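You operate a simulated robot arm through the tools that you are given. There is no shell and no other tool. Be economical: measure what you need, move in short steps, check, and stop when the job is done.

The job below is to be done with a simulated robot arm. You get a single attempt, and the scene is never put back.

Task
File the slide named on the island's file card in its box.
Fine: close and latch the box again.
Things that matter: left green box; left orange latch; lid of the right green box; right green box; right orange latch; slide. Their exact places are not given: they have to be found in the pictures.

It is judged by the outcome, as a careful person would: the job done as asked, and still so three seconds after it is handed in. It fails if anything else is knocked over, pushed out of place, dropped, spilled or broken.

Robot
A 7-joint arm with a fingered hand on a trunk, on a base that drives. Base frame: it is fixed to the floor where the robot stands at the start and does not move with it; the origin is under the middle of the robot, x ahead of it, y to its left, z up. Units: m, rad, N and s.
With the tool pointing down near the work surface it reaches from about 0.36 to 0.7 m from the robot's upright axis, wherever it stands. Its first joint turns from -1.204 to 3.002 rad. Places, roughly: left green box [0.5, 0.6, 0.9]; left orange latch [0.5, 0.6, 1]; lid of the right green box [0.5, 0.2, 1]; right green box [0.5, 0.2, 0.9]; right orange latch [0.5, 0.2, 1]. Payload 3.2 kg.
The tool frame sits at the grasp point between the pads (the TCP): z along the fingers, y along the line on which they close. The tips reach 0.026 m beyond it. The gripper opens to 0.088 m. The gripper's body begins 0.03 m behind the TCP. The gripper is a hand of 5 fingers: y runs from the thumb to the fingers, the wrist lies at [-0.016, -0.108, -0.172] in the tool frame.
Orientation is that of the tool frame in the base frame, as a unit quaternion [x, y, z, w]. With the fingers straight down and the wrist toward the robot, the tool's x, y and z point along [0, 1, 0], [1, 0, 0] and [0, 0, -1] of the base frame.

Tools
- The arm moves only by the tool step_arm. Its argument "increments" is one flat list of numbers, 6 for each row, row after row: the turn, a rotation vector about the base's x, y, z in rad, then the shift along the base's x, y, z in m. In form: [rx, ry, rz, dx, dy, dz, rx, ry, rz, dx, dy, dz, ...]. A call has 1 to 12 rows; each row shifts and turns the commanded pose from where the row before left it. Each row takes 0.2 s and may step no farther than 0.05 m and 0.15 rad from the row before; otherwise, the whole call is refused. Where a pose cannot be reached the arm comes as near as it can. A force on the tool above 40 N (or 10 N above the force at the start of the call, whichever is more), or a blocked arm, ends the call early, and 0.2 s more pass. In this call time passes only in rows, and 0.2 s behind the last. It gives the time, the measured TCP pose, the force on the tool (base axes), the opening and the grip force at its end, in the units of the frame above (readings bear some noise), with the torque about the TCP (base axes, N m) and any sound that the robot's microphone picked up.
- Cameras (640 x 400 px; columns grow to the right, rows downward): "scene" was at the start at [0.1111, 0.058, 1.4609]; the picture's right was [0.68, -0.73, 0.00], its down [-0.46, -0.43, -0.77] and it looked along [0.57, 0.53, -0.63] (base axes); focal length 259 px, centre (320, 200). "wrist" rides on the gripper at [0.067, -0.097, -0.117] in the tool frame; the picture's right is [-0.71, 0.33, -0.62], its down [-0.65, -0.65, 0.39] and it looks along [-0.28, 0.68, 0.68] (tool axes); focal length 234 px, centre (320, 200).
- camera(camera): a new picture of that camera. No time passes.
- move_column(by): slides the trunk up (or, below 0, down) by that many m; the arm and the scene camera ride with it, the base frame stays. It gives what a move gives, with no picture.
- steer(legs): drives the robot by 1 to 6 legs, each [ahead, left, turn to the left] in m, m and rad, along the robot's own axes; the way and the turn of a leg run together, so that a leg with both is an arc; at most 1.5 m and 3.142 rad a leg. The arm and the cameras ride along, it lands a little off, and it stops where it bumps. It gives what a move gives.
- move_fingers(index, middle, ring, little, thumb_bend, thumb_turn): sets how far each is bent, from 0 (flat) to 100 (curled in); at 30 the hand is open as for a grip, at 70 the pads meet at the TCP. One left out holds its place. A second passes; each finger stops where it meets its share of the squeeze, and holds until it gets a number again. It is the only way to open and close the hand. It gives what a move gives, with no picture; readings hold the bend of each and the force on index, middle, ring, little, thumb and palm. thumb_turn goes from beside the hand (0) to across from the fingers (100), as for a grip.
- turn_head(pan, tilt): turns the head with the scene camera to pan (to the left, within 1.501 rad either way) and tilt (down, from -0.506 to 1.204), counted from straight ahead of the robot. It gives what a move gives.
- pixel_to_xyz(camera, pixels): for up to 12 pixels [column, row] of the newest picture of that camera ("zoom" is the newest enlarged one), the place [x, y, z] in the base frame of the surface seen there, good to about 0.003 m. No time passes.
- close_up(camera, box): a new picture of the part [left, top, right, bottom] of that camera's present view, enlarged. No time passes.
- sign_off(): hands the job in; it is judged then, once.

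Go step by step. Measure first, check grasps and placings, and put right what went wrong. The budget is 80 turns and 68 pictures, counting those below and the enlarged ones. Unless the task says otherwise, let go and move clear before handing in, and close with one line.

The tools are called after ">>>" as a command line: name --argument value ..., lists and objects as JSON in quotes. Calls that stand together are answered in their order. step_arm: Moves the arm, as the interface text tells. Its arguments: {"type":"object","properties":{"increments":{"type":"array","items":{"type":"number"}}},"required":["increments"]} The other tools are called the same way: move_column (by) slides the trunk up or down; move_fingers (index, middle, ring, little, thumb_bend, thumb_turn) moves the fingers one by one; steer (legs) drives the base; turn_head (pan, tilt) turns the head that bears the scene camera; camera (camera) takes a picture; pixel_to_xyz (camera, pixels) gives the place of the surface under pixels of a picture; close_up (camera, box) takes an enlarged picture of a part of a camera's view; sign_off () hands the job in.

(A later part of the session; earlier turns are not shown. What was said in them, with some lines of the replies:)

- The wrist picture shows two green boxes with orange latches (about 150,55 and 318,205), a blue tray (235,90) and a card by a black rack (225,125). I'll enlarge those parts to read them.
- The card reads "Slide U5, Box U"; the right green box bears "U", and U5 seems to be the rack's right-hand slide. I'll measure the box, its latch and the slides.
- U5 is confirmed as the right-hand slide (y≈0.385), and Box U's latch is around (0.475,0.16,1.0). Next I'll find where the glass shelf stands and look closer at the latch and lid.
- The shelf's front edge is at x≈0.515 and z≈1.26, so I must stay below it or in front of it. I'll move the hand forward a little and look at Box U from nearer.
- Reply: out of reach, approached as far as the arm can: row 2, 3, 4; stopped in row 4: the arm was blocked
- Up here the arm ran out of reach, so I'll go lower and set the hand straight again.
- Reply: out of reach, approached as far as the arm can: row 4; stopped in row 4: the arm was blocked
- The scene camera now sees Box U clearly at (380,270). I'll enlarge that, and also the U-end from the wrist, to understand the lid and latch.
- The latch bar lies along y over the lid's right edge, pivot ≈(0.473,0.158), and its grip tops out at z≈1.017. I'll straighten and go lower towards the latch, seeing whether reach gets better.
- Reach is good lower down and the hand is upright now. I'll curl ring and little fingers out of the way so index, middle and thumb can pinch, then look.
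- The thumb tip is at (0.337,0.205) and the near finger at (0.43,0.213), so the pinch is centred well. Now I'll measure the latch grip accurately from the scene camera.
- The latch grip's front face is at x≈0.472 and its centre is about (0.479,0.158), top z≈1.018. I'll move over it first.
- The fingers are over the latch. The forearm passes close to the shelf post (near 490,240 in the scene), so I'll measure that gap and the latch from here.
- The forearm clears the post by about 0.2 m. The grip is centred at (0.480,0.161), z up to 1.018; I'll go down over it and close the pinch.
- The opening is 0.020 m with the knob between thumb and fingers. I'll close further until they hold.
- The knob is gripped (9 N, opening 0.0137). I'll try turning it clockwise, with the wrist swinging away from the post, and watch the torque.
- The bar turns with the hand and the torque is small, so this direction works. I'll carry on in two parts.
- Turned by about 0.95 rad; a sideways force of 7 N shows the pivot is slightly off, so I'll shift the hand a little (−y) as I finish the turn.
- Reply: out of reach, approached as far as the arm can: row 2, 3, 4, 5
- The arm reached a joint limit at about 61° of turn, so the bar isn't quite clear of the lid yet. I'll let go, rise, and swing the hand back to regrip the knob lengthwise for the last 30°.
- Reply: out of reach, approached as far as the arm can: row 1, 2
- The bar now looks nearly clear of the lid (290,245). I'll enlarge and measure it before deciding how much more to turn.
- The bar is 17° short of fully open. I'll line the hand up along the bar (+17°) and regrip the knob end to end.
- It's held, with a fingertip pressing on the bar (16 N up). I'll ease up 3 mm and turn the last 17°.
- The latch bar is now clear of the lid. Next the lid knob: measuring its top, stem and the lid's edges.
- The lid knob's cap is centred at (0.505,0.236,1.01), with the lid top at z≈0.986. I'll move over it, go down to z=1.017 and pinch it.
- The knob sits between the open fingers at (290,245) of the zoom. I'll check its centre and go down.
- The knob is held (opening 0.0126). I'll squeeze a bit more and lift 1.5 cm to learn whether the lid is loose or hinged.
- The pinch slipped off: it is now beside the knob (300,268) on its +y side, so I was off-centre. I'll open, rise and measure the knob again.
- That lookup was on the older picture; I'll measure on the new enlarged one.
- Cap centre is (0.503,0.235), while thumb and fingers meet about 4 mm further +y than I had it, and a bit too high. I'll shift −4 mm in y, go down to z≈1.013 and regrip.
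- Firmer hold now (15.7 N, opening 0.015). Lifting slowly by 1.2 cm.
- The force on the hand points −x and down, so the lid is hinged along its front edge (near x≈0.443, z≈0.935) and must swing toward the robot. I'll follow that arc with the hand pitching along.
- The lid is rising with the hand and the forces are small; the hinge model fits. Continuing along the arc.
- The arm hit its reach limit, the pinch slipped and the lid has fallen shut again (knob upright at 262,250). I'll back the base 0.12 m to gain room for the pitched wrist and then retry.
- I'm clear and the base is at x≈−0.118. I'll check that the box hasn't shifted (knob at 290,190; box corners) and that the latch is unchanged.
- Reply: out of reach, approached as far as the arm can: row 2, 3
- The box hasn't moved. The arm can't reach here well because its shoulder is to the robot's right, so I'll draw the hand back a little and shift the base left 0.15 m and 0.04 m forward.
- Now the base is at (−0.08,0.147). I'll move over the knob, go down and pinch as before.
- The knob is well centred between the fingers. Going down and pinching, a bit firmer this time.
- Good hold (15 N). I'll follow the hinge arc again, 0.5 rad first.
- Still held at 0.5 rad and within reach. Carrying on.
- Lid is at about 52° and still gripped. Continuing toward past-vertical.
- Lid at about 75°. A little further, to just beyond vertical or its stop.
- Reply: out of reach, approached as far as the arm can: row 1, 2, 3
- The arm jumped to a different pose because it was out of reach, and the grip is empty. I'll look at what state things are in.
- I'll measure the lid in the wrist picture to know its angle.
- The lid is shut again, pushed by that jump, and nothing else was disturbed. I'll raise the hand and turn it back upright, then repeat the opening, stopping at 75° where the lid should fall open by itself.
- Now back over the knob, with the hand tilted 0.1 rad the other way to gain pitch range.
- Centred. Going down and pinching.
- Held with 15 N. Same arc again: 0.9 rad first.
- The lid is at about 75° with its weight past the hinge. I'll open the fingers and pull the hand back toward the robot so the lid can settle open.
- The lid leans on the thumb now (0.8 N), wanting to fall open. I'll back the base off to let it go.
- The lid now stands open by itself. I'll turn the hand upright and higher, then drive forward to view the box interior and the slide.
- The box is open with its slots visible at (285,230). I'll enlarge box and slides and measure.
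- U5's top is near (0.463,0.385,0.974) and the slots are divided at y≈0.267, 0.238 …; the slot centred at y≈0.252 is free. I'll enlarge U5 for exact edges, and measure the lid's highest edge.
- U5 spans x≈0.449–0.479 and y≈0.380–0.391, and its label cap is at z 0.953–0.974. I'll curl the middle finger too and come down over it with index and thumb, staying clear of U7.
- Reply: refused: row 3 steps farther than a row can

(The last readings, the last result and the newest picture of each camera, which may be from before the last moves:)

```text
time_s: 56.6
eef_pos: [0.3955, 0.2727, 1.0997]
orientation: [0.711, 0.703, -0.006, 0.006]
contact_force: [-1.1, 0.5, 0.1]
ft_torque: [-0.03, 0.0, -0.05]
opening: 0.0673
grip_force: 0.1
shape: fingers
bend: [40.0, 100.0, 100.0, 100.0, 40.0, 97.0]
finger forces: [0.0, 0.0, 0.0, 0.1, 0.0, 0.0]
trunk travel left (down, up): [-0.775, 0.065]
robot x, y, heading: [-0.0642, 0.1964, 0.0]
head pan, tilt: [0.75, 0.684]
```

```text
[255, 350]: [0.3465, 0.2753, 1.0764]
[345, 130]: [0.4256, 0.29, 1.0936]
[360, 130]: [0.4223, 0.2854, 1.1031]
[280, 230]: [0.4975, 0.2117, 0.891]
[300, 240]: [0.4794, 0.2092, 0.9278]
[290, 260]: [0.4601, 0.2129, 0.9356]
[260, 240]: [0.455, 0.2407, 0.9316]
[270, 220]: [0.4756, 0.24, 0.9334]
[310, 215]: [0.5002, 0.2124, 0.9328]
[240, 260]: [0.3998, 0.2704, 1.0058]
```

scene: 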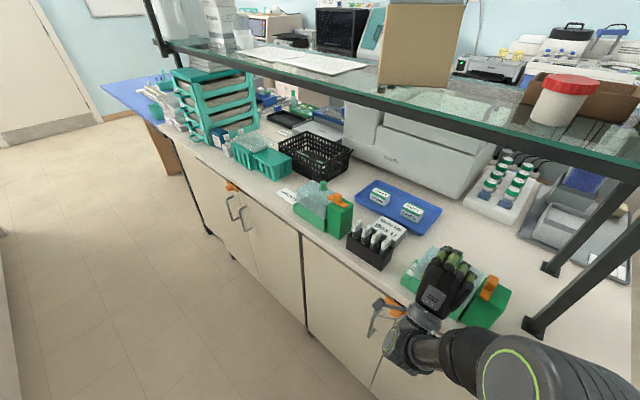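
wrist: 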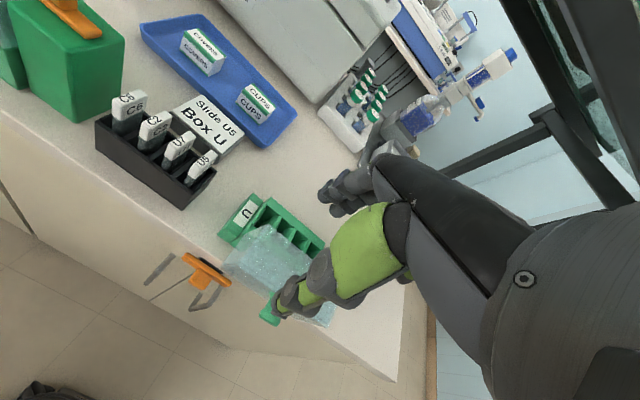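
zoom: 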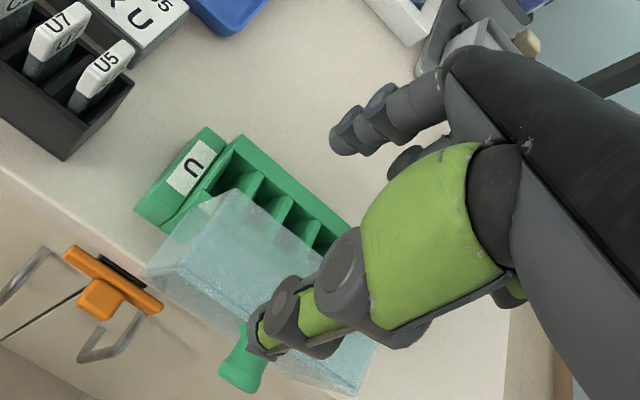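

One row was too long; resending with smaller steps.

>>> step_arm --increments '[0, 0, 0, 0.018, 0.027, -0.01, 0, 0, 0, 0.018, 0.027, -0.015, 0, 0, 0, 0.018, 0.027, -0.02, 0, 0, 0, 0.015, 0.026, -0.02]'

>>> close_up --camera "wrist" --box '[200, 130, 420, 330]'

>>> pixel_to_xyz --camera "zoom" --pixels '[[255, 350], [345, 130], [280, 230], [300, 240], [290, 260], [260, 240], [270, 220], [310, 215], [240, 260], [265, 280], [250, 300]]'

```text
time_s: 57.6
eef_pos: [0.4637, 0.381, 1.0357]
orientation: [0.711, 0.704, -0.006, 0.006]
contact_force: [-0.5, 0.1, -0.3]
ft_torque: [-0.04, 0.0, 0.0]
opening: 0.0673
grip_force: 0.0
shape: fingers
bend: [40.0, 100.0, 100.0, 100.0, 40.0, 97.0]
finger forces: [0.0, 0.0, 0.0, 0.0, 0.0, 0.0]
trunk travel left (down, up): [-0.775, 0.065]
robot x, y, heading: [-0.0613, 0.1959, -0.002]
head pan, tilt: [0.75, 0.684]
```

```text
2.00 times, centred on (310, 230) of wrist
```

zoom: 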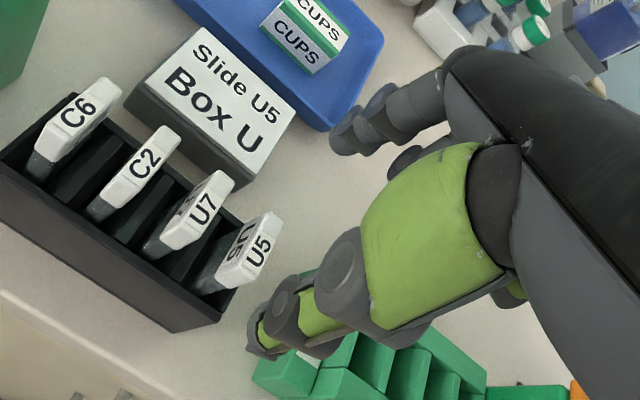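

```text
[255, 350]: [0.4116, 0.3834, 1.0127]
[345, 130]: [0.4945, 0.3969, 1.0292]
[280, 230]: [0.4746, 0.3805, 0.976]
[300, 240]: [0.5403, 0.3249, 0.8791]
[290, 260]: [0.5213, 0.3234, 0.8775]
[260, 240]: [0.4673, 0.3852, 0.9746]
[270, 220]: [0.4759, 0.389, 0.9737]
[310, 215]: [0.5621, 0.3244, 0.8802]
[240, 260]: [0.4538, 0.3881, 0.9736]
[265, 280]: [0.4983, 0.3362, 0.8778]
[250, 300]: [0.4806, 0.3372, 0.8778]
```

Clear of U7, and U5 lies between index and thumb. Going down to grip its label cap.

>>> step_arm --increments '[0, 0, 0, 0.002, -0.001, -0.02, 0, 0, 0, 0, 0, -0.02, 0, 0, 0, 0, 0, -0.014]'

>>> move_fingers --index 66 --thumb_bend 66

>>> close_up --camera "wrist" --box '[200, 130, 420, 330]'

```text
time_s: 58.4
eef_pos: [0.4676, 0.3773, 0.9791]
orientation: [0.71, 0.704, -0.006, 0.006]
contact_force: [0.3, 1.2, -0.6]
ft_torque: [-0.03, 0.0, -0.01]
opening: 0.0674
grip_force: 0.1
shape: fingers
bend: [40.0, 100.0, 100.0, 100.0, 40.0, 97.0]
finger forces: [0.1, 0.1, 0.1, 0.0, 0.0, 0.0]
trunk travel left (down, up): [-0.775, 0.065]
robot x, y, heading: [-0.0638, 0.2013, -0.003]
head pan, tilt: [0.75, 0.684]
```

```text
time_s: 59.4
eef_pos: [0.4666, 0.3769, 0.9803]
orientation: [0.711, 0.703, -0.005, 0.005]
contact_force: [-0.4, -1.2, 0.1]
ft_torque: [-0.01, -0.03, 0.01]
opening: 0.0308
grip_force: 7.5
shape: fingers
bend: [58.0, 100.0, 100.0, 100.0, 59.0, 97.0]
finger forces: [7.7, 0.1, 0.1, 0.1, 7.2, 0.0]
trunk travel left (down, up): [-0.775, 0.065]
robot x, y, heading: [-0.0642, 0.1972, -0.006]
head pan, tilt: [0.75, 0.684]
```

```text
2.00 times, centred on (310, 230) of wrist
```

zoom: 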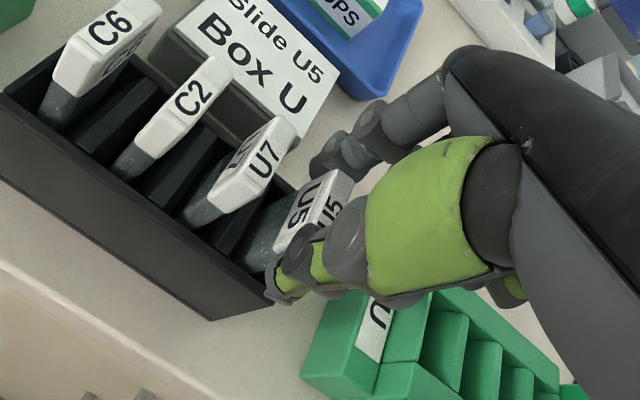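

U5 is gripped (0.031 m, 7.5 N). A touch firmer, then straight up.

>>> move_fingers --index 70 --thumb_bend 70

>>> step_arm --increments '[0, 0, 0, 0, 0, 0.012, 0, 0, 0, 0, 0, 0.018, 0, 0, 0, 0, 0, 0.02, 0, 0, 0, 0, 0, 0.02, 0, 0, 0, 0, 0, 0.01]'

>>> camera --camera "wrist"

```text
time_s: 60.4
eef_pos: [0.4663, 0.3764, 0.9798]
orientation: [0.711, 0.703, -0.006, 0.006]
contact_force: [-0.2, -0.7, -0.3]
ft_torque: [-0.03, 0.02, 0.01]
opening: 0.0303
grip_force: 10.8
shape: fingers
bend: [58.0, 100.0, 100.0, 100.0, 61.0, 97.0]
finger forces: [10.8, 0.0, 0.1, 0.0, 10.3, 0.0]
trunk travel left (down, up): [-0.775, 0.065]
robot x, y, heading: [-0.0632, 0.1973, -0.007]
head pan, tilt: [0.75, 0.684]
```

```text
time_s: 61.6
eef_pos: [0.4667, 0.3783, 1.0599]
orientation: [0.711, 0.703, -0.006, 0.005]
contact_force: [0.1, -0.1, -0.1]
ft_torque: [0.01, -0.04, 0.01]
opening: 0.0301
grip_force: 10.3
shape: fingers
bend: [58.0, 100.0, 100.0, 100.0, 61.0, 97.0]
finger forces: [10.6, 0.0, 0.1, 0.0, 9.8, 0.1]
trunk travel left (down, up): [-0.775, 0.065]
robot x, y, heading: [-0.0601, 0.198, -0.005]
head pan, tilt: [0.75, 0.684]
```

```text
8 pictures are left
```

wrist: 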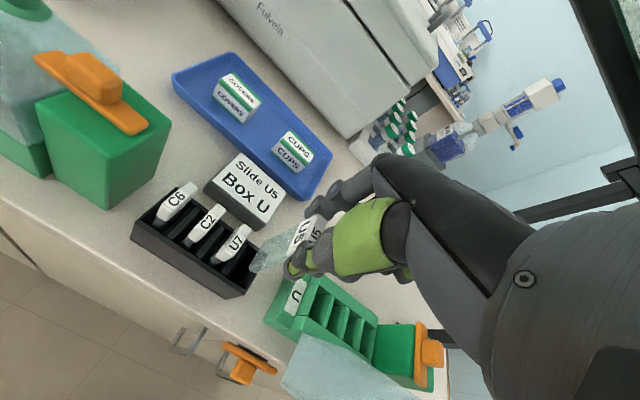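

U5 is out of the rack. Measuring its lower end and the slots in this same picture.

>>> pixel_to_xyz --camera "wrist" --pixels '[[257, 269], [265, 250], [290, 225], [306, 228], [320, 303], [340, 312], [358, 324], [333, 325], [350, 340], [328, 295], [345, 305], [362, 322]]'

```text
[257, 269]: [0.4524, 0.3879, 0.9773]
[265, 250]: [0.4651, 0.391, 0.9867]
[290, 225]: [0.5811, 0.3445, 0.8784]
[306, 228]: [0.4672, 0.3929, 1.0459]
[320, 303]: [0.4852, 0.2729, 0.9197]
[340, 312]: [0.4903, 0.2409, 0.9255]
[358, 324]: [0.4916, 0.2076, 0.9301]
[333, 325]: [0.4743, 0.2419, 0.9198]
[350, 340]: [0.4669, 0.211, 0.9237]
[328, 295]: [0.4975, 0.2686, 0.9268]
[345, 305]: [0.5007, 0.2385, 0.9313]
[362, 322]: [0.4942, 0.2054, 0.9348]
```

The slide is 0.077 m long; the second slot is centred at y≈0.254 between dividers at 0.2675 and 0.240. I'll carry it over at the same height.

>>> step_arm --increments '[0, 0, 0, 0.004, -0.034, 0, 0, 0, 0, 0.004, -0.034, 0, 0, 0, 0, 0.004, -0.034, 0, 0, 0, 0, 0.003, -0.031, 0]'

>>> camera --camera "wrist"

>>> pixel_to_xyz --camera "wrist" --pixels '[[257, 269], [265, 250], [270, 262], [260, 262], [306, 228], [275, 255], [262, 275], [255, 262], [250, 255], [285, 250]]'

```text
time_s: 62.6
eef_pos: [0.4813, 0.2445, 1.0607]
orientation: [0.711, 0.703, -0.004, 0.005]
contact_force: [-0.1, -0.4, -1.1]
ft_torque: [0.01, 0.01, 0.03]
opening: 0.0301
grip_force: 10.5
shape: fingers
bend: [58.0, 100.0, 100.0, 100.0, 61.0, 97.0]
finger forces: [10.6, 0.0, 0.0, 0.0, 9.7, 0.0]
trunk travel left (down, up): [-0.775, 0.065]
robot x, y, heading: [-0.0603, 0.1957, -0.006]
head pan, tilt: [0.75, 0.684]
```

```text
7 pictures are left
```

wrist: 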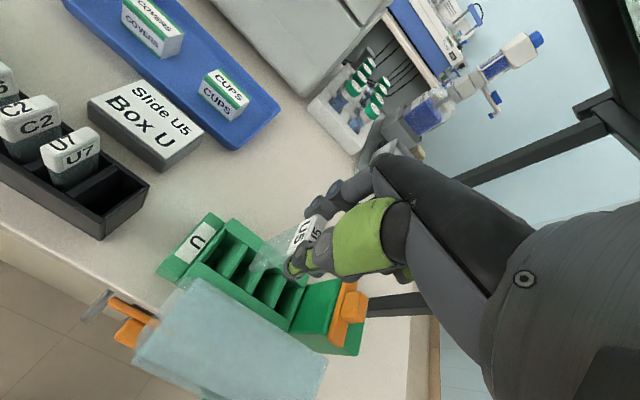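

```text
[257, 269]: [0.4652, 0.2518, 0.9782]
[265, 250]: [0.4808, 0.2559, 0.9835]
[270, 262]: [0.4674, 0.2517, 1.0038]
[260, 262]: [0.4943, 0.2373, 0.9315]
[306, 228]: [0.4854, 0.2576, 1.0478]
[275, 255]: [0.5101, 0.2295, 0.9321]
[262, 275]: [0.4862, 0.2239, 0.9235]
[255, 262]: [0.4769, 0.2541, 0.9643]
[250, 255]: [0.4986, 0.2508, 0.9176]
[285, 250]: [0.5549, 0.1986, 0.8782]
```

The slide hangs over the slot (its centre y≈0.2515). Adding 1.5 mm in y and lowering it, watching the force.

>>> step_arm --increments '[0, 0, 0, 0, 0.0015, -0.015, 0, 0, 0, 0, 0, -0.015, 0, 0, 0, 0, 0, -0.015, 0, 0, 0, 0, 0, -0.012, 0, 0, 0, 0, 0, -0.01]'

>>> step_arm --increments '[0, 0, 0, 0, 0, -0.006, 0, 0, 0, 0, 0, -0.005, 0, 0, 0, 0, 0, -0.004]'

```text
time_s: 63.8
eef_pos: [0.4799, 0.2474, 0.9945]
orientation: [0.711, 0.703, -0.006, 0.006]
contact_force: [0.6, -0.2, -1.0]
ft_torque: [-0.06, 0.04, 0.05]
opening: 0.03
grip_force: 10.2
shape: fingers
bend: [58.0, 100.0, 100.0, 100.0, 61.0, 97.0]
finger forces: [10.5, 0.0, 0.0, 0.0, 10.0, 0.0]
trunk travel left (down, up): [-0.775, 0.065]
robot x, y, heading: [-0.0645, 0.1956, -0.002]
head pan, tilt: [0.75, 0.684]
```

```text
time_s: 64.6
eef_pos: [0.4815, 0.2462, 0.9802]
orientation: [0.711, 0.703, -0.003, 0.006]
contact_force: [1.4, -1.3, 4.4]
ft_torque: [-0.02, 0.0, -0.03]
opening: 0.0301
grip_force: 11.3
shape: fingers
bend: [58.0, 100.0, 100.0, 100.0, 61.0, 97.0]
finger forces: [12.1, 0.1, 0.1, 0.0, 11.2, 0.0]
trunk travel left (down, up): [-0.775, 0.065]
robot x, y, heading: [-0.0645, 0.1987, -0.006]
head pan, tilt: [0.75, 0.684]
```

Contact at 4.4 N with the slide's lower end at about z 0.897, deep in the box. Checking with one close-up before letting go.

>>> close_up --camera "wrist" --box '[150, 150, 390, 360]'

```text
1.90 times, centred on (270, 255) of wrist
```

zoom: 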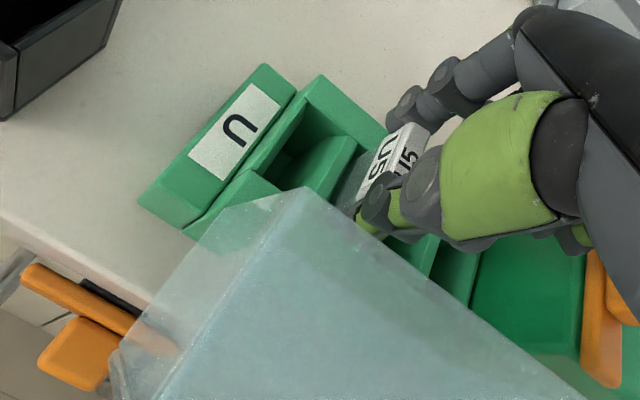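

U5 sits in the second slot. I'll open only slightly, keeping the thumb off the lid, and lift away.

>>> move_fingers --index 48 --thumb_bend 53

>>> step_arm --increments '[0, 0, 0, 0, 0, 0.01, 0, 0, 0, 0, 0, 0.02, 0, 0, 0, 0, 0, 0.03, 0, 0, 0, 0, 0, 0.02]'

>>> camera --camera "wrist"

>>> pixel_to_xyz --camera "wrist" --pixels '[[250, 240], [255, 250], [260, 245], [265, 255], [245, 250], [270, 240], [200, 280], [175, 290], [150, 340], [310, 370], [250, 330], [330, 350]]'

```text
time_s: 65.6
eef_pos: [0.4801, 0.2462, 0.9796]
orientation: [0.711, 0.703, -0.006, 0.004]
contact_force: [1.2, -0.1, -0.2]
ft_torque: [-0.02, 0.01, -0.03]
opening: 0.0444
grip_force: 0.1
shape: fingers
bend: [48.0, 100.0, 100.0, 100.0, 53.0, 97.0]
finger forces: [0.0, 0.1, 0.0, 0.0, 0.0, 0.1]
trunk travel left (down, up): [-0.775, 0.065]
robot x, y, heading: [-0.0619, 0.1992, -0.004]
head pan, tilt: [0.75, 0.684]
```

```text
time_s: 66.6
eef_pos: [0.4823, 0.2468, 1.0593]
orientation: [0.711, 0.703, -0.006, 0.006]
contact_force: [-0.3, -0.2, 0.3]
ft_torque: [-0.01, -0.01, 0.0]
opening: 0.0446
grip_force: 0.0
shape: fingers
bend: [48.0, 100.0, 100.0, 100.0, 53.0, 97.0]
finger forces: [0.0, 0.0, 0.0, 0.0, 0.1, 0.0]
trunk travel left (down, up): [-0.775, 0.065]
robot x, y, heading: [-0.0626, 0.1999, -0.004]
head pan, tilt: [0.75, 0.684]
```

```text
5 pictures are left
```

wrist: 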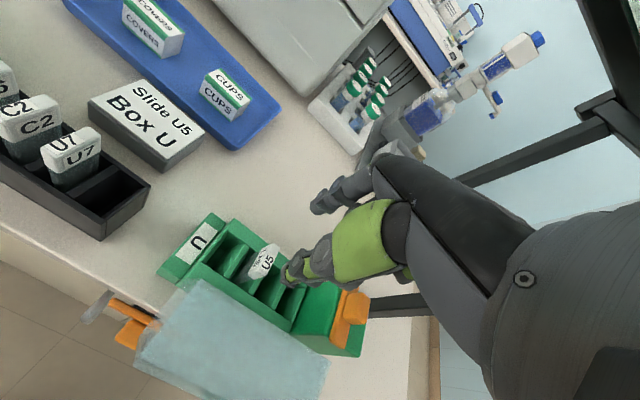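

```text
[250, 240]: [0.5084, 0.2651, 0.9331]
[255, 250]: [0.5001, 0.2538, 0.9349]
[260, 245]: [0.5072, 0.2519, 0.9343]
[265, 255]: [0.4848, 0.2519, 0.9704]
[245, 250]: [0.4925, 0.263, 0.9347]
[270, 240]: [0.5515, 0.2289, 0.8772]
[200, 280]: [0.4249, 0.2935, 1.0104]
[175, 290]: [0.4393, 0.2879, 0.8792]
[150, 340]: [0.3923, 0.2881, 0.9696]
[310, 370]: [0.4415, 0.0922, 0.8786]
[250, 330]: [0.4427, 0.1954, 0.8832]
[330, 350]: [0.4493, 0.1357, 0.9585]
```

U5 stands in its slot with its top at z 0.970, below the lid height. Now to close: the lid leans open at about 104° with its outer face at x≈0.388, so I'll back off and push that face forward with the index finger. First, back the base and prepare the fingers.

>>> steer --legs '[[-0.12, 0, 0]]'

>>> step_arm --increments '[0, 0, 0, -0.04, 0.01, 0, 0, 0, 0, -0.035, 0.006, 0]'

>>> move_fingers --index 30 --thumb_bend 60

>>> step_arm --increments '[0, 0, 0, 0, 0, -0.025, 0, 0, 0, 0, 0, -0.022]'

>>> camera --camera "wrist"

```text
time_s: 67.8
eef_pos: [0.3639, 0.2439, 1.058]
orientation: [0.712, 0.702, -0.006, 0.006]
contact_force: [-0.3, -0.3, 0.4]
ft_torque: [0.01, 0.02, 0.04]
opening: 0.0444
grip_force: 0.1
shape: fingers
bend: [48.0, 100.0, 100.0, 100.0, 53.0, 97.0]
finger forces: [0.0, 0.1, 0.1, 0.0, 0.0, 0.0]
trunk travel left (down, up): [-0.775, 0.065]
robot x, y, heading: [-0.1813, 0.1959, -0.004]
head pan, tilt: [0.75, 0.684]
```

```text
time_s: 68.5
eef_pos: [0.289, 0.2599, 1.0607]
orientation: [0.712, 0.702, -0.005, 0.006]
contact_force: [0.0, 0.7, 0.0]
ft_torque: [0.05, -0.01, -0.02]
opening: 0.0446
grip_force: 0.1
shape: fingers
bend: [48.0, 100.0, 100.0, 100.0, 53.0, 97.0]
finger forces: [0.0, 0.0, 0.0, 0.0, 0.0, 0.0]
trunk travel left (down, up): [-0.775, 0.065]
robot x, y, heading: [-0.1822, 0.1998, -0.001]
head pan, tilt: [0.75, 0.684]
```

```text
time_s: 69.5
eef_pos: [0.2907, 0.2595, 1.0589]
orientation: [0.712, 0.702, -0.006, 0.005]
contact_force: [0.3, 0.0, 0.2]
ft_torque: [-0.03, 0.0, 0.04]
opening: 0.0558
grip_force: 0.1
shape: fingers
bend: [30.0, 100.0, 100.0, 100.0, 60.0, 97.0]
finger forces: [0.1, 0.0, 0.0, 0.0, 0.0, 0.0]
trunk travel left (down, up): [-0.775, 0.065]
robot x, y, heading: [-0.1782, 0.1952, -0.007]
head pan, tilt: [0.75, 0.684]
```

```text
time_s: 70.0
eef_pos: [0.2906, 0.2609, 1.0124]
orientation: [0.712, 0.702, -0.005, 0.005]
contact_force: [-1.6, -1.0, -0.1]
ft_torque: [0.01, -0.05, 0.02]
opening: 0.0556
grip_force: 0.1
shape: fingers
bend: [30.0, 100.0, 100.0, 100.0, 60.0, 97.0]
finger forces: [0.0, 0.0, 0.0, 0.0, 0.1, 0.0]
trunk travel left (down, up): [-0.775, 0.065]
robot x, y, heading: [-0.1824, 0.2002, -0.006]
head pan, tilt: [0.75, 0.684]
```

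```text
4 pictures are left
```

wrist: 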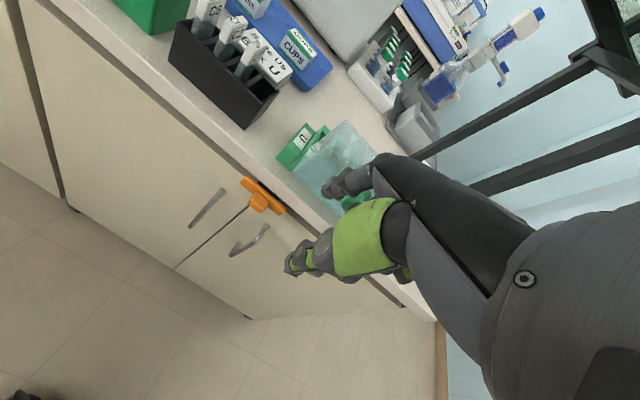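

The index is in line with the lid's outer face, left of the knob. Pushing slowly forward.

>>> step_arm --increments '[0, 0, 0, 0.02, 0, 0, 0, 0, 0, 0.02, 0, 0, 0, 0, 0, 0.012, 0, 0, 0, 0, 0, 0.01, 0, 0, 0, 0, 0, 0.01, 0, 0.002, 0, 0, 0, 0.01, 0, 0.003, 0, 0, 0, 0.01, 0, 0.003, 0, 0, 0, 0.01, 0, 0.003, 0, 0, 0, 0.01, 0, 0.003, 0, 0, 0, 0.01, 0, 0.003]'

>>> camera --camera "wrist"

>>> pixel_to_xyz --camera "wrist" --pixels '[[290, 190], [300, 210], [280, 200], [270, 180], [310, 230], [260, 210], [330, 190], [345, 215], [320, 160], [240, 200]]'

```text
time_s: 72.2
eef_pos: [0.4127, 0.2624, 1.0277]
orientation: [0.711, 0.703, -0.007, 0.005]
contact_force: [-0.5, 0.2, -0.5]
ft_torque: [0.01, -0.01, -0.01]
opening: 0.0553
grip_force: 0.1
shape: fingers
bend: [30.0, 100.0, 100.0, 100.0, 60.0, 97.0]
finger forces: [0.0, 0.0, 0.1, 0.0, 0.0, 0.0]
trunk travel left (down, up): [-0.775, 0.065]
robot x, y, heading: [-0.1807, 0.2012, -0.001]
head pan, tilt: [0.75, 0.684]
```

```text
3 pictures are left
```

wrist: 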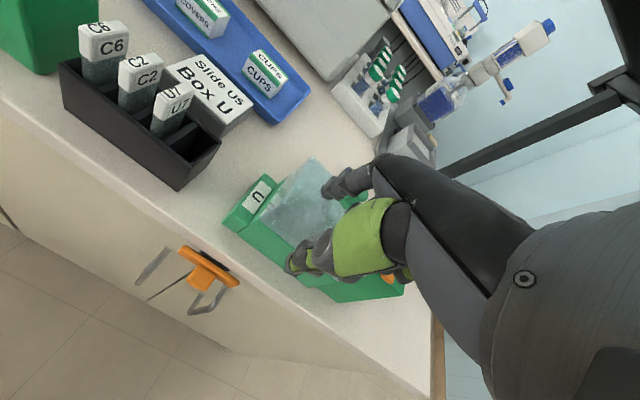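

```text
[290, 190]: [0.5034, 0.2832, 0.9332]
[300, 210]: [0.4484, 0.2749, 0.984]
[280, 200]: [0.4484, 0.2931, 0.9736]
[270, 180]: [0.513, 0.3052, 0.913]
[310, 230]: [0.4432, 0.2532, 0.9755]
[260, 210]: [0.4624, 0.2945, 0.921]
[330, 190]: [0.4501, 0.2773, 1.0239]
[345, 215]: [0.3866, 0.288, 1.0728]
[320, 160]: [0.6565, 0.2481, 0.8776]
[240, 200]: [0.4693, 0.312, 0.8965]
```

The lid is shut (front top edge at z 0.984, as before). Now for the latch: I'll draw the hand back, then shift the base to about (0,0.05), from where the latch turn worked.

>>> step_arm --increments '[0, 0, 0, -0.02, 0, 0.03, 0, 0, 0, -0.045, 0, 0, 0, 0, 0, -0.045, 0, 0, 0, 0, 0, -0.045, 0, 0]'

>>> steer --legs '[[0.0, -0.15, 0], [0.18, 0, 0]]'

>>> move_fingers --index 35 --middle 35 --thumb_bend 35

```text
time_s: 73.2
eef_pos: [0.2554, 0.2613, 1.0593]
orientation: [0.712, 0.702, -0.006, 0.006]
contact_force: [-0.3, 0.1, -0.4]
ft_torque: [0.01, -0.01, 0.04]
opening: 0.0557
grip_force: 0.0
shape: fingers
bend: [30.0, 100.0, 100.0, 100.0, 60.0, 97.0]
finger forces: [0.1, 0.1, 0.0, 0.0, 0.0, 0.0]
trunk travel left (down, up): [-0.775, 0.065]
robot x, y, heading: [-0.1809, 0.1968, -0.005]
head pan, tilt: [0.75, 0.684]
```

```text
time_s: 75.7
eef_pos: [0.4356, 0.1149, 1.0589]
orientation: [0.711, 0.704, -0.006, 0.005]
contact_force: [0.1, 0.5, -0.8]
ft_torque: [0.0, -0.02, -0.04]
opening: 0.0552
grip_force: 0.1
shape: fingers
bend: [30.0, 100.0, 100.0, 100.0, 60.0, 97.0]
finger forces: [0.0, 0.1, 0.1, 0.0, 0.1, 0.1]
trunk travel left (down, up): [-0.775, 0.065]
robot x, y, heading: [-0.003, 0.0515, 0.001]
head pan, tilt: [0.75, 0.684]
```

```text
time_s: 76.7
eef_pos: [0.4346, 0.1143, 1.0593]
orientation: [0.71, 0.704, -0.005, 0.006]
contact_force: [0.9, 0.7, 0.6]
ft_torque: [-0.02, 0.0, 0.01]
opening: 0.0775
grip_force: 0.1
shape: fingers
bend: [35.0, 35.0, 100.0, 100.0, 35.0, 97.0]
finger forces: [0.0, 0.1, 0.0, 0.1, 0.0, 0.0]
trunk travel left (down, up): [-0.775, 0.065]
robot x, y, heading: [-0.0022, 0.05, 0.001]
head pan, tilt: [0.75, 0.684]
```

Moving over the latch knob (0.4815,0.1585), lowering and gripping it end to end as before.

>>> step_arm --increments '[0, 0, 0, 0.024, 0.022, 0, 0, 0, 0, 0.023, 0.022, -0.005, 0, 0, 0, 0, 0, -0.015, 0, 0, 0, 0, 0, -0.013]'

>>> move_fingers --index 70 --middle 70 --thumb_bend 70

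```text
time_s: 77.7
eef_pos: [0.4837, 0.1585, 1.0264]
orientation: [0.71, 0.704, -0.006, 0.005]
contact_force: [0.2, -0.7, -0.3]
ft_torque: [-0.03, -0.01, -0.02]
opening: 0.0774
grip_force: 0.0
shape: fingers
bend: [35.0, 35.0, 100.0, 100.0, 35.0, 97.0]
finger forces: [0.0, 0.0, 0.1, 0.1, 0.0, 0.1]
trunk travel left (down, up): [-0.775, 0.065]
robot x, y, heading: [-0.0031, 0.0469, -0.002]
head pan, tilt: [0.75, 0.684]
```

```text
time_s: 78.7
eef_pos: [0.4821, 0.1587, 1.0269]
orientation: [0.711, 0.703, -0.005, 0.006]
contact_force: [1.4, 0.2, 0.8]
ft_torque: [0.03, -0.08, 0.05]
opening: 0.0231
grip_force: 10.0
shape: fingers
bend: [64.0, 64.0, 100.0, 100.0, 62.0, 97.0]
finger forces: [5.5, 5.1, 0.0, 0.0, 9.2, 0.0]
trunk travel left (down, up): [-0.775, 0.065]
robot x, y, heading: [-0.0043, 0.0516, 0.003]
head pan, tilt: [0.75, 0.684]
```

The knob is gripped cleanly (0.023 m, 10 N). Turning it counter-clockwise by about 45°.

>>> step_arm --increments '[0, 0, 0.12, 0, 0, 0, 0, 0, 0.12, 0, 0, 0, 0, 0, 0.12, 0, 0, 0, 0, 0, 0.12, 0, 0, 0, 0, 0, 0.12, 0, 0, 0, 0, 0, 0.12, 0, 0, 0, 0, 0, 0.12, 0, 0, 0]'

```text
time_s: 80.3
eef_pos: [0.4801, 0.1605, 1.0271]
orientation: [0.36, 0.933, -0.003, 0.007]
contact_force: [-2.0, 1.6, 0.7]
ft_torque: [0.0, 0.0, 0.0]
opening: 0.0181
grip_force: 8.7
shape: fingers
bend: [66.0, 65.0, 100.0, 100.0, 64.0, 95.0]
finger forces: [3.5, 5.3, 0.0, 0.1, 8.6, 0.0]
trunk travel left (down, up): [-0.775, 0.065]
robot x, y, heading: [-0.0015, 0.0485, -0.0]
head pan, tilt: [0.75, 0.684]
```

Turned the hand to +48°, but the opening shrank to 0.018, so the knob may have slipped. One close-up to see the bar's angle.

>>> close_up --camera "wrist" --box '[180, 140, 400, 320]'

>>> pixel_to_xyz --camera "zoom" --pixels '[[250, 200], [300, 220], [320, 200], [280, 250], [340, 260], [260, 170], [240, 230], [330, 280], [300, 180], [380, 290], [220, 200], [290, 270]]'

```text
2.22 times, centred on (290, 230) of wrist
```

zoom: 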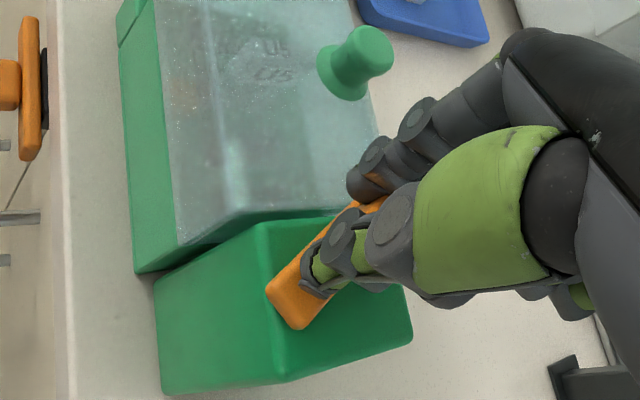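

```text
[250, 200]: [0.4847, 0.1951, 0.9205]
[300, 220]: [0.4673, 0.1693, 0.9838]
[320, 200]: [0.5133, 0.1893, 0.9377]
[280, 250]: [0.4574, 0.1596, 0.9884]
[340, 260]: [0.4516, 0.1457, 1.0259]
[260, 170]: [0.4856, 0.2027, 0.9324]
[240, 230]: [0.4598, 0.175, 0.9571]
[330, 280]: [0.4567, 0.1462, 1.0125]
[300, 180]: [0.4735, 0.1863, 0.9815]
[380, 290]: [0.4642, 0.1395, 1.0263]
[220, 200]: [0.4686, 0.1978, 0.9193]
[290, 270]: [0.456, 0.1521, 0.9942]
```

Measuring the bar's visible end on that same picture.

>>> pixel_to_xyz --camera "zoom" --pixels '[[272, 292], [298, 322], [285, 308], [305, 250], [285, 275], [318, 310], [352, 206], [376, 202]]'

```text
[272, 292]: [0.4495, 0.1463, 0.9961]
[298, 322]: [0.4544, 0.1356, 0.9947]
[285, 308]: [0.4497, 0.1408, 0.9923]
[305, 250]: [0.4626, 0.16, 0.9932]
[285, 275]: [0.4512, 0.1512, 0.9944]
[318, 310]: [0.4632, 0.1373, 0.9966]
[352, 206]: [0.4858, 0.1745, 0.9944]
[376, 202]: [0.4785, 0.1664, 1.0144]
```

The bar is at about 35° of the 90°. I'll release and swing the hand to −55° to grip the knob across its narrow faces, then turn the rest.

>>> move_fingers --index 35 --middle 35 --thumb_bend 35

>>> step_arm --increments '[0, 0, 0, 0, 0, 0.015, 0, 0, -0.145, 0, 0, 0, 0, 0, -0.145, 0, 0, 0, 0, 0, -0.145, 0, 0, 0, 0, 0, -0.145, 0, 0, 0, 0, 0, -0.145, 0, 0, 0, 0, 0, -0.145, 0, 0, 0, 0, 0, -0.145, 0, 0, 0, 0, 0, -0.145, 0, 0, 0, 0, 0, -0.145, 0, 0, 0, 0, 0, -0.145, 0, 0, 0, 0, 0, -0.145, 0, 0, 0]'

```text
time_s: 81.3
eef_pos: [0.4825, 0.1586, 1.0275]
orientation: [0.362, 0.932, -0.003, 0.008]
contact_force: [-0.2, 0.8, 0.4]
ft_torque: [0.01, -0.03, 0.02]
opening: 0.0771
grip_force: 0.1
shape: fingers
bend: [35.0, 35.0, 100.0, 100.0, 35.0, 97.0]
finger forces: [0.0, 0.1, 0.0, 0.0, 0.0, 0.0]
trunk travel left (down, up): [-0.775, 0.065]
robot x, y, heading: [-0.0002, 0.0505, 0.001]
head pan, tilt: [0.75, 0.684]
```

```text
time_s: 83.9
eef_pos: [0.4826, 0.1602, 1.041]
orientation: [0.92, 0.391, -0.008, 0.003]
contact_force: [1.0, 0.0, 0.0]
ft_torque: [-0.01, 0.0, -0.02]
opening: 0.0772
grip_force: 0.0
shape: fingers
bend: [35.0, 35.0, 100.0, 100.0, 35.0, 97.0]
finger forces: [0.0, 0.0, 0.1, 0.0, 0.1, 0.0]
trunk travel left (down, up): [-0.775, 0.065]
robot x, y, heading: [-0.0034, 0.0505, 0.001]
head pan, tilt: [0.75, 0.684]
```

Hand at −44°. A little more turn, then down and grip.

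>>> step_arm --increments '[0, 0, -0.14, 0, -0.001, 0, 0, 0, 0, -0.001, -0.001, -0.01, 0, 0, 0, 0, 0, -0.0095]'

>>> move_fingers --index 72 --middle 72 --thumb_bend 72

```text
time_s: 84.7
eef_pos: [0.4811, 0.1567, 1.0213]
orientation: [0.946, 0.325, -0.008, 0.003]
contact_force: [0.3, -0.1, -0.3]
ft_torque: [0.02, 0.01, 0.01]
opening: 0.0771
grip_force: 0.1
shape: fingers
bend: [35.0, 35.0, 100.0, 100.0, 35.0, 97.0]
finger forces: [0.1, 0.0, 0.0, 0.0, 0.1, 0.0]
trunk travel left (down, up): [-0.775, 0.065]
robot x, y, heading: [-0.0044, 0.0498, 0.003]
head pan, tilt: [0.75, 0.684]
```

```text
time_s: 85.7
eef_pos: [0.4806, 0.1562, 1.0231]
orientation: [0.945, 0.326, -0.007, 0.002]
contact_force: [0.4, -2.8, -2.0]
ft_torque: [-0.07, -0.06, 0.01]
opening: 0.0139
grip_force: 8.7
shape: fingers
bend: [64.0, 66.0, 100.0, 100.0, 66.0, 97.0]
finger forces: [5.9, 3.7, 0.0, 0.1, 7.4, 0.0]
trunk travel left (down, up): [-0.775, 0.065]
robot x, y, heading: [-0.003, 0.0528, 0.001]
head pan, tilt: [0.75, 0.684]
```

The knob is gripped squarely (0.0139 m), hand at −52°. Turning +52° brings the bar back to its original line.

>>> step_arm --increments '[0, 0, 0.13, 0, 0, 0, 0, 0, 0.13, 0, 0, 0, 0, 0, 0.13, 0, 0, 0, 0, 0, 0.13, 0, 0.001, 0, 0, 0, 0.13, 0, 0.001, 0, 0, 0, 0.13, 0, 0.001, 0, 0, 0, 0.13, 0, 0, 0]'

```text
time_s: 87.3
eef_pos: [0.4816, 0.1583, 1.0217]
orientation: [0.705, 0.71, -0.003, 0.006]
contact_force: [0.1, -5.3, 5.4]
ft_torque: [-0.03, -0.04, 0.01]
opening: 0.0138
grip_force: 11.1
shape: fingers
bend: [64.0, 66.0, 100.0, 100.0, 66.0, 97.0]
finger forces: [6.3, 4.8, 0.0, 0.1, 9.9, 0.0]
trunk travel left (down, up): [-0.775, 0.065]
robot x, y, heading: [-0.0039, 0.0505, 0.002]
head pan, tilt: [0.75, 0.684]
```

The bar turned with the hand back to 0° and the opening is unchanged, so no slip. I'll let go, rise and draw clear, then check with a picture.

>>> move_fingers --index 35 --middle 35 --thumb_bend 35

>>> step_arm --increments '[0, 0, 0, 0, 0, 0.025, 0, 0, 0, -0.03, 0.02, 0.025, 0, 0, 0, -0.04, 0.02, 0]'

>>> close_up --camera "wrist" --box '[150, 90, 390, 310]'

>>> pixel_to_xyz --camera "zoom" --pixels '[[340, 240], [360, 250], [380, 265], [400, 270], [300, 170], [320, 200], [250, 280], [200, 200], [350, 230], [420, 290]]'

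```text
time_s: 88.3
eef_pos: [0.4805, 0.1604, 1.0211]
orientation: [0.705, 0.709, -0.005, 0.006]
contact_force: [0.8, 0.4, 0.7]
ft_torque: [0.0, 0.02, 0.04]
opening: 0.0771
grip_force: 0.1
shape: fingers
bend: [35.0, 35.0, 100.0, 100.0, 35.0, 97.0]
finger forces: [0.1, 0.1, 0.0, 0.0, 0.1, 0.0]
trunk travel left (down, up): [-0.775, 0.065]
robot x, y, heading: [-0.003, 0.0494, -0.001]
head pan, tilt: [0.75, 0.684]
```

```text
time_s: 89.1
eef_pos: [0.4101, 0.2012, 1.0695]
orientation: [0.705, 0.709, -0.005, 0.006]
contact_force: [-0.7, 0.2, -0.2]
ft_torque: [0.0, -0.02, 0.01]
opening: 0.0772
grip_force: 0.2
shape: fingers
bend: [35.0, 35.0, 100.0, 100.0, 35.0, 97.0]
finger forces: [0.0, 0.1, 0.1, 0.0, 0.1, 0.1]
trunk travel left (down, up): [-0.775, 0.065]
robot x, y, heading: [-0.0009, 0.0483, -0.004]
head pan, tilt: [0.75, 0.684]
```

```text
1.82 times, centred on (270, 200) of wrist
```

zoom: 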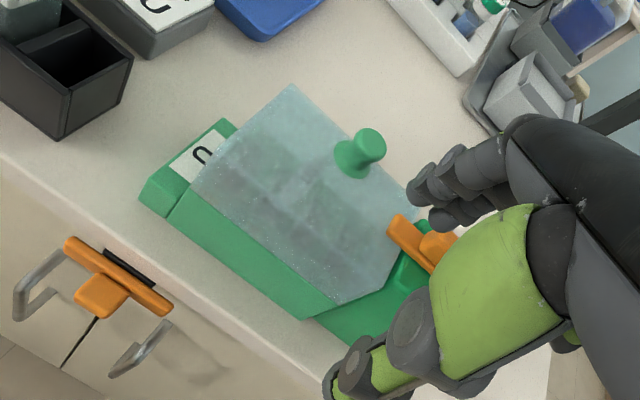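

```text
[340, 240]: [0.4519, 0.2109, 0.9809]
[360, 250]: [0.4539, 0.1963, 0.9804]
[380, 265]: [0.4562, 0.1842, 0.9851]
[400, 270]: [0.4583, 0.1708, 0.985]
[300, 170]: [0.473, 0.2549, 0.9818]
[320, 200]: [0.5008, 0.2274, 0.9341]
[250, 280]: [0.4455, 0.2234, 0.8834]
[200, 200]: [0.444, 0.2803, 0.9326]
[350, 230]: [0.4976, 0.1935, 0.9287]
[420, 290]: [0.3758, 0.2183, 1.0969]
```

The box is shut and the bar lies over the lid's edge again at (410,240). I'll check the bar's line on this picture.

>>> pixel_to_xyz --camera "zoom" --pixels '[[400, 222], [393, 228], [400, 238], [412, 250], [425, 265], [415, 235], [435, 240]]'

```text
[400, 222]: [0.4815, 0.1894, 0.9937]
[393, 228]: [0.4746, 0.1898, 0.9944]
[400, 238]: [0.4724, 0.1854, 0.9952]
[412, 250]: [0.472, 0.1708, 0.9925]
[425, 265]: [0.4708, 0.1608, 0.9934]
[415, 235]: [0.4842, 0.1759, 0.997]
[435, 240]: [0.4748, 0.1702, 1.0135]
```

The bar's front edge runs straight along y (x 0.471–0.474) and reaches y≈0.190 over the lid, as at the start. The hand is clear, so I'm handing in.

>>> sign_off

```text
The job is handed in.
```

I filed slide U5 in Box U, the right green box, then closed the lid and turned the latch back over its edge as it was at the start. On the way the lid fell shut twice when my grip on its knob slipped. I saw nothing else moved or knocked over in the last pictures.
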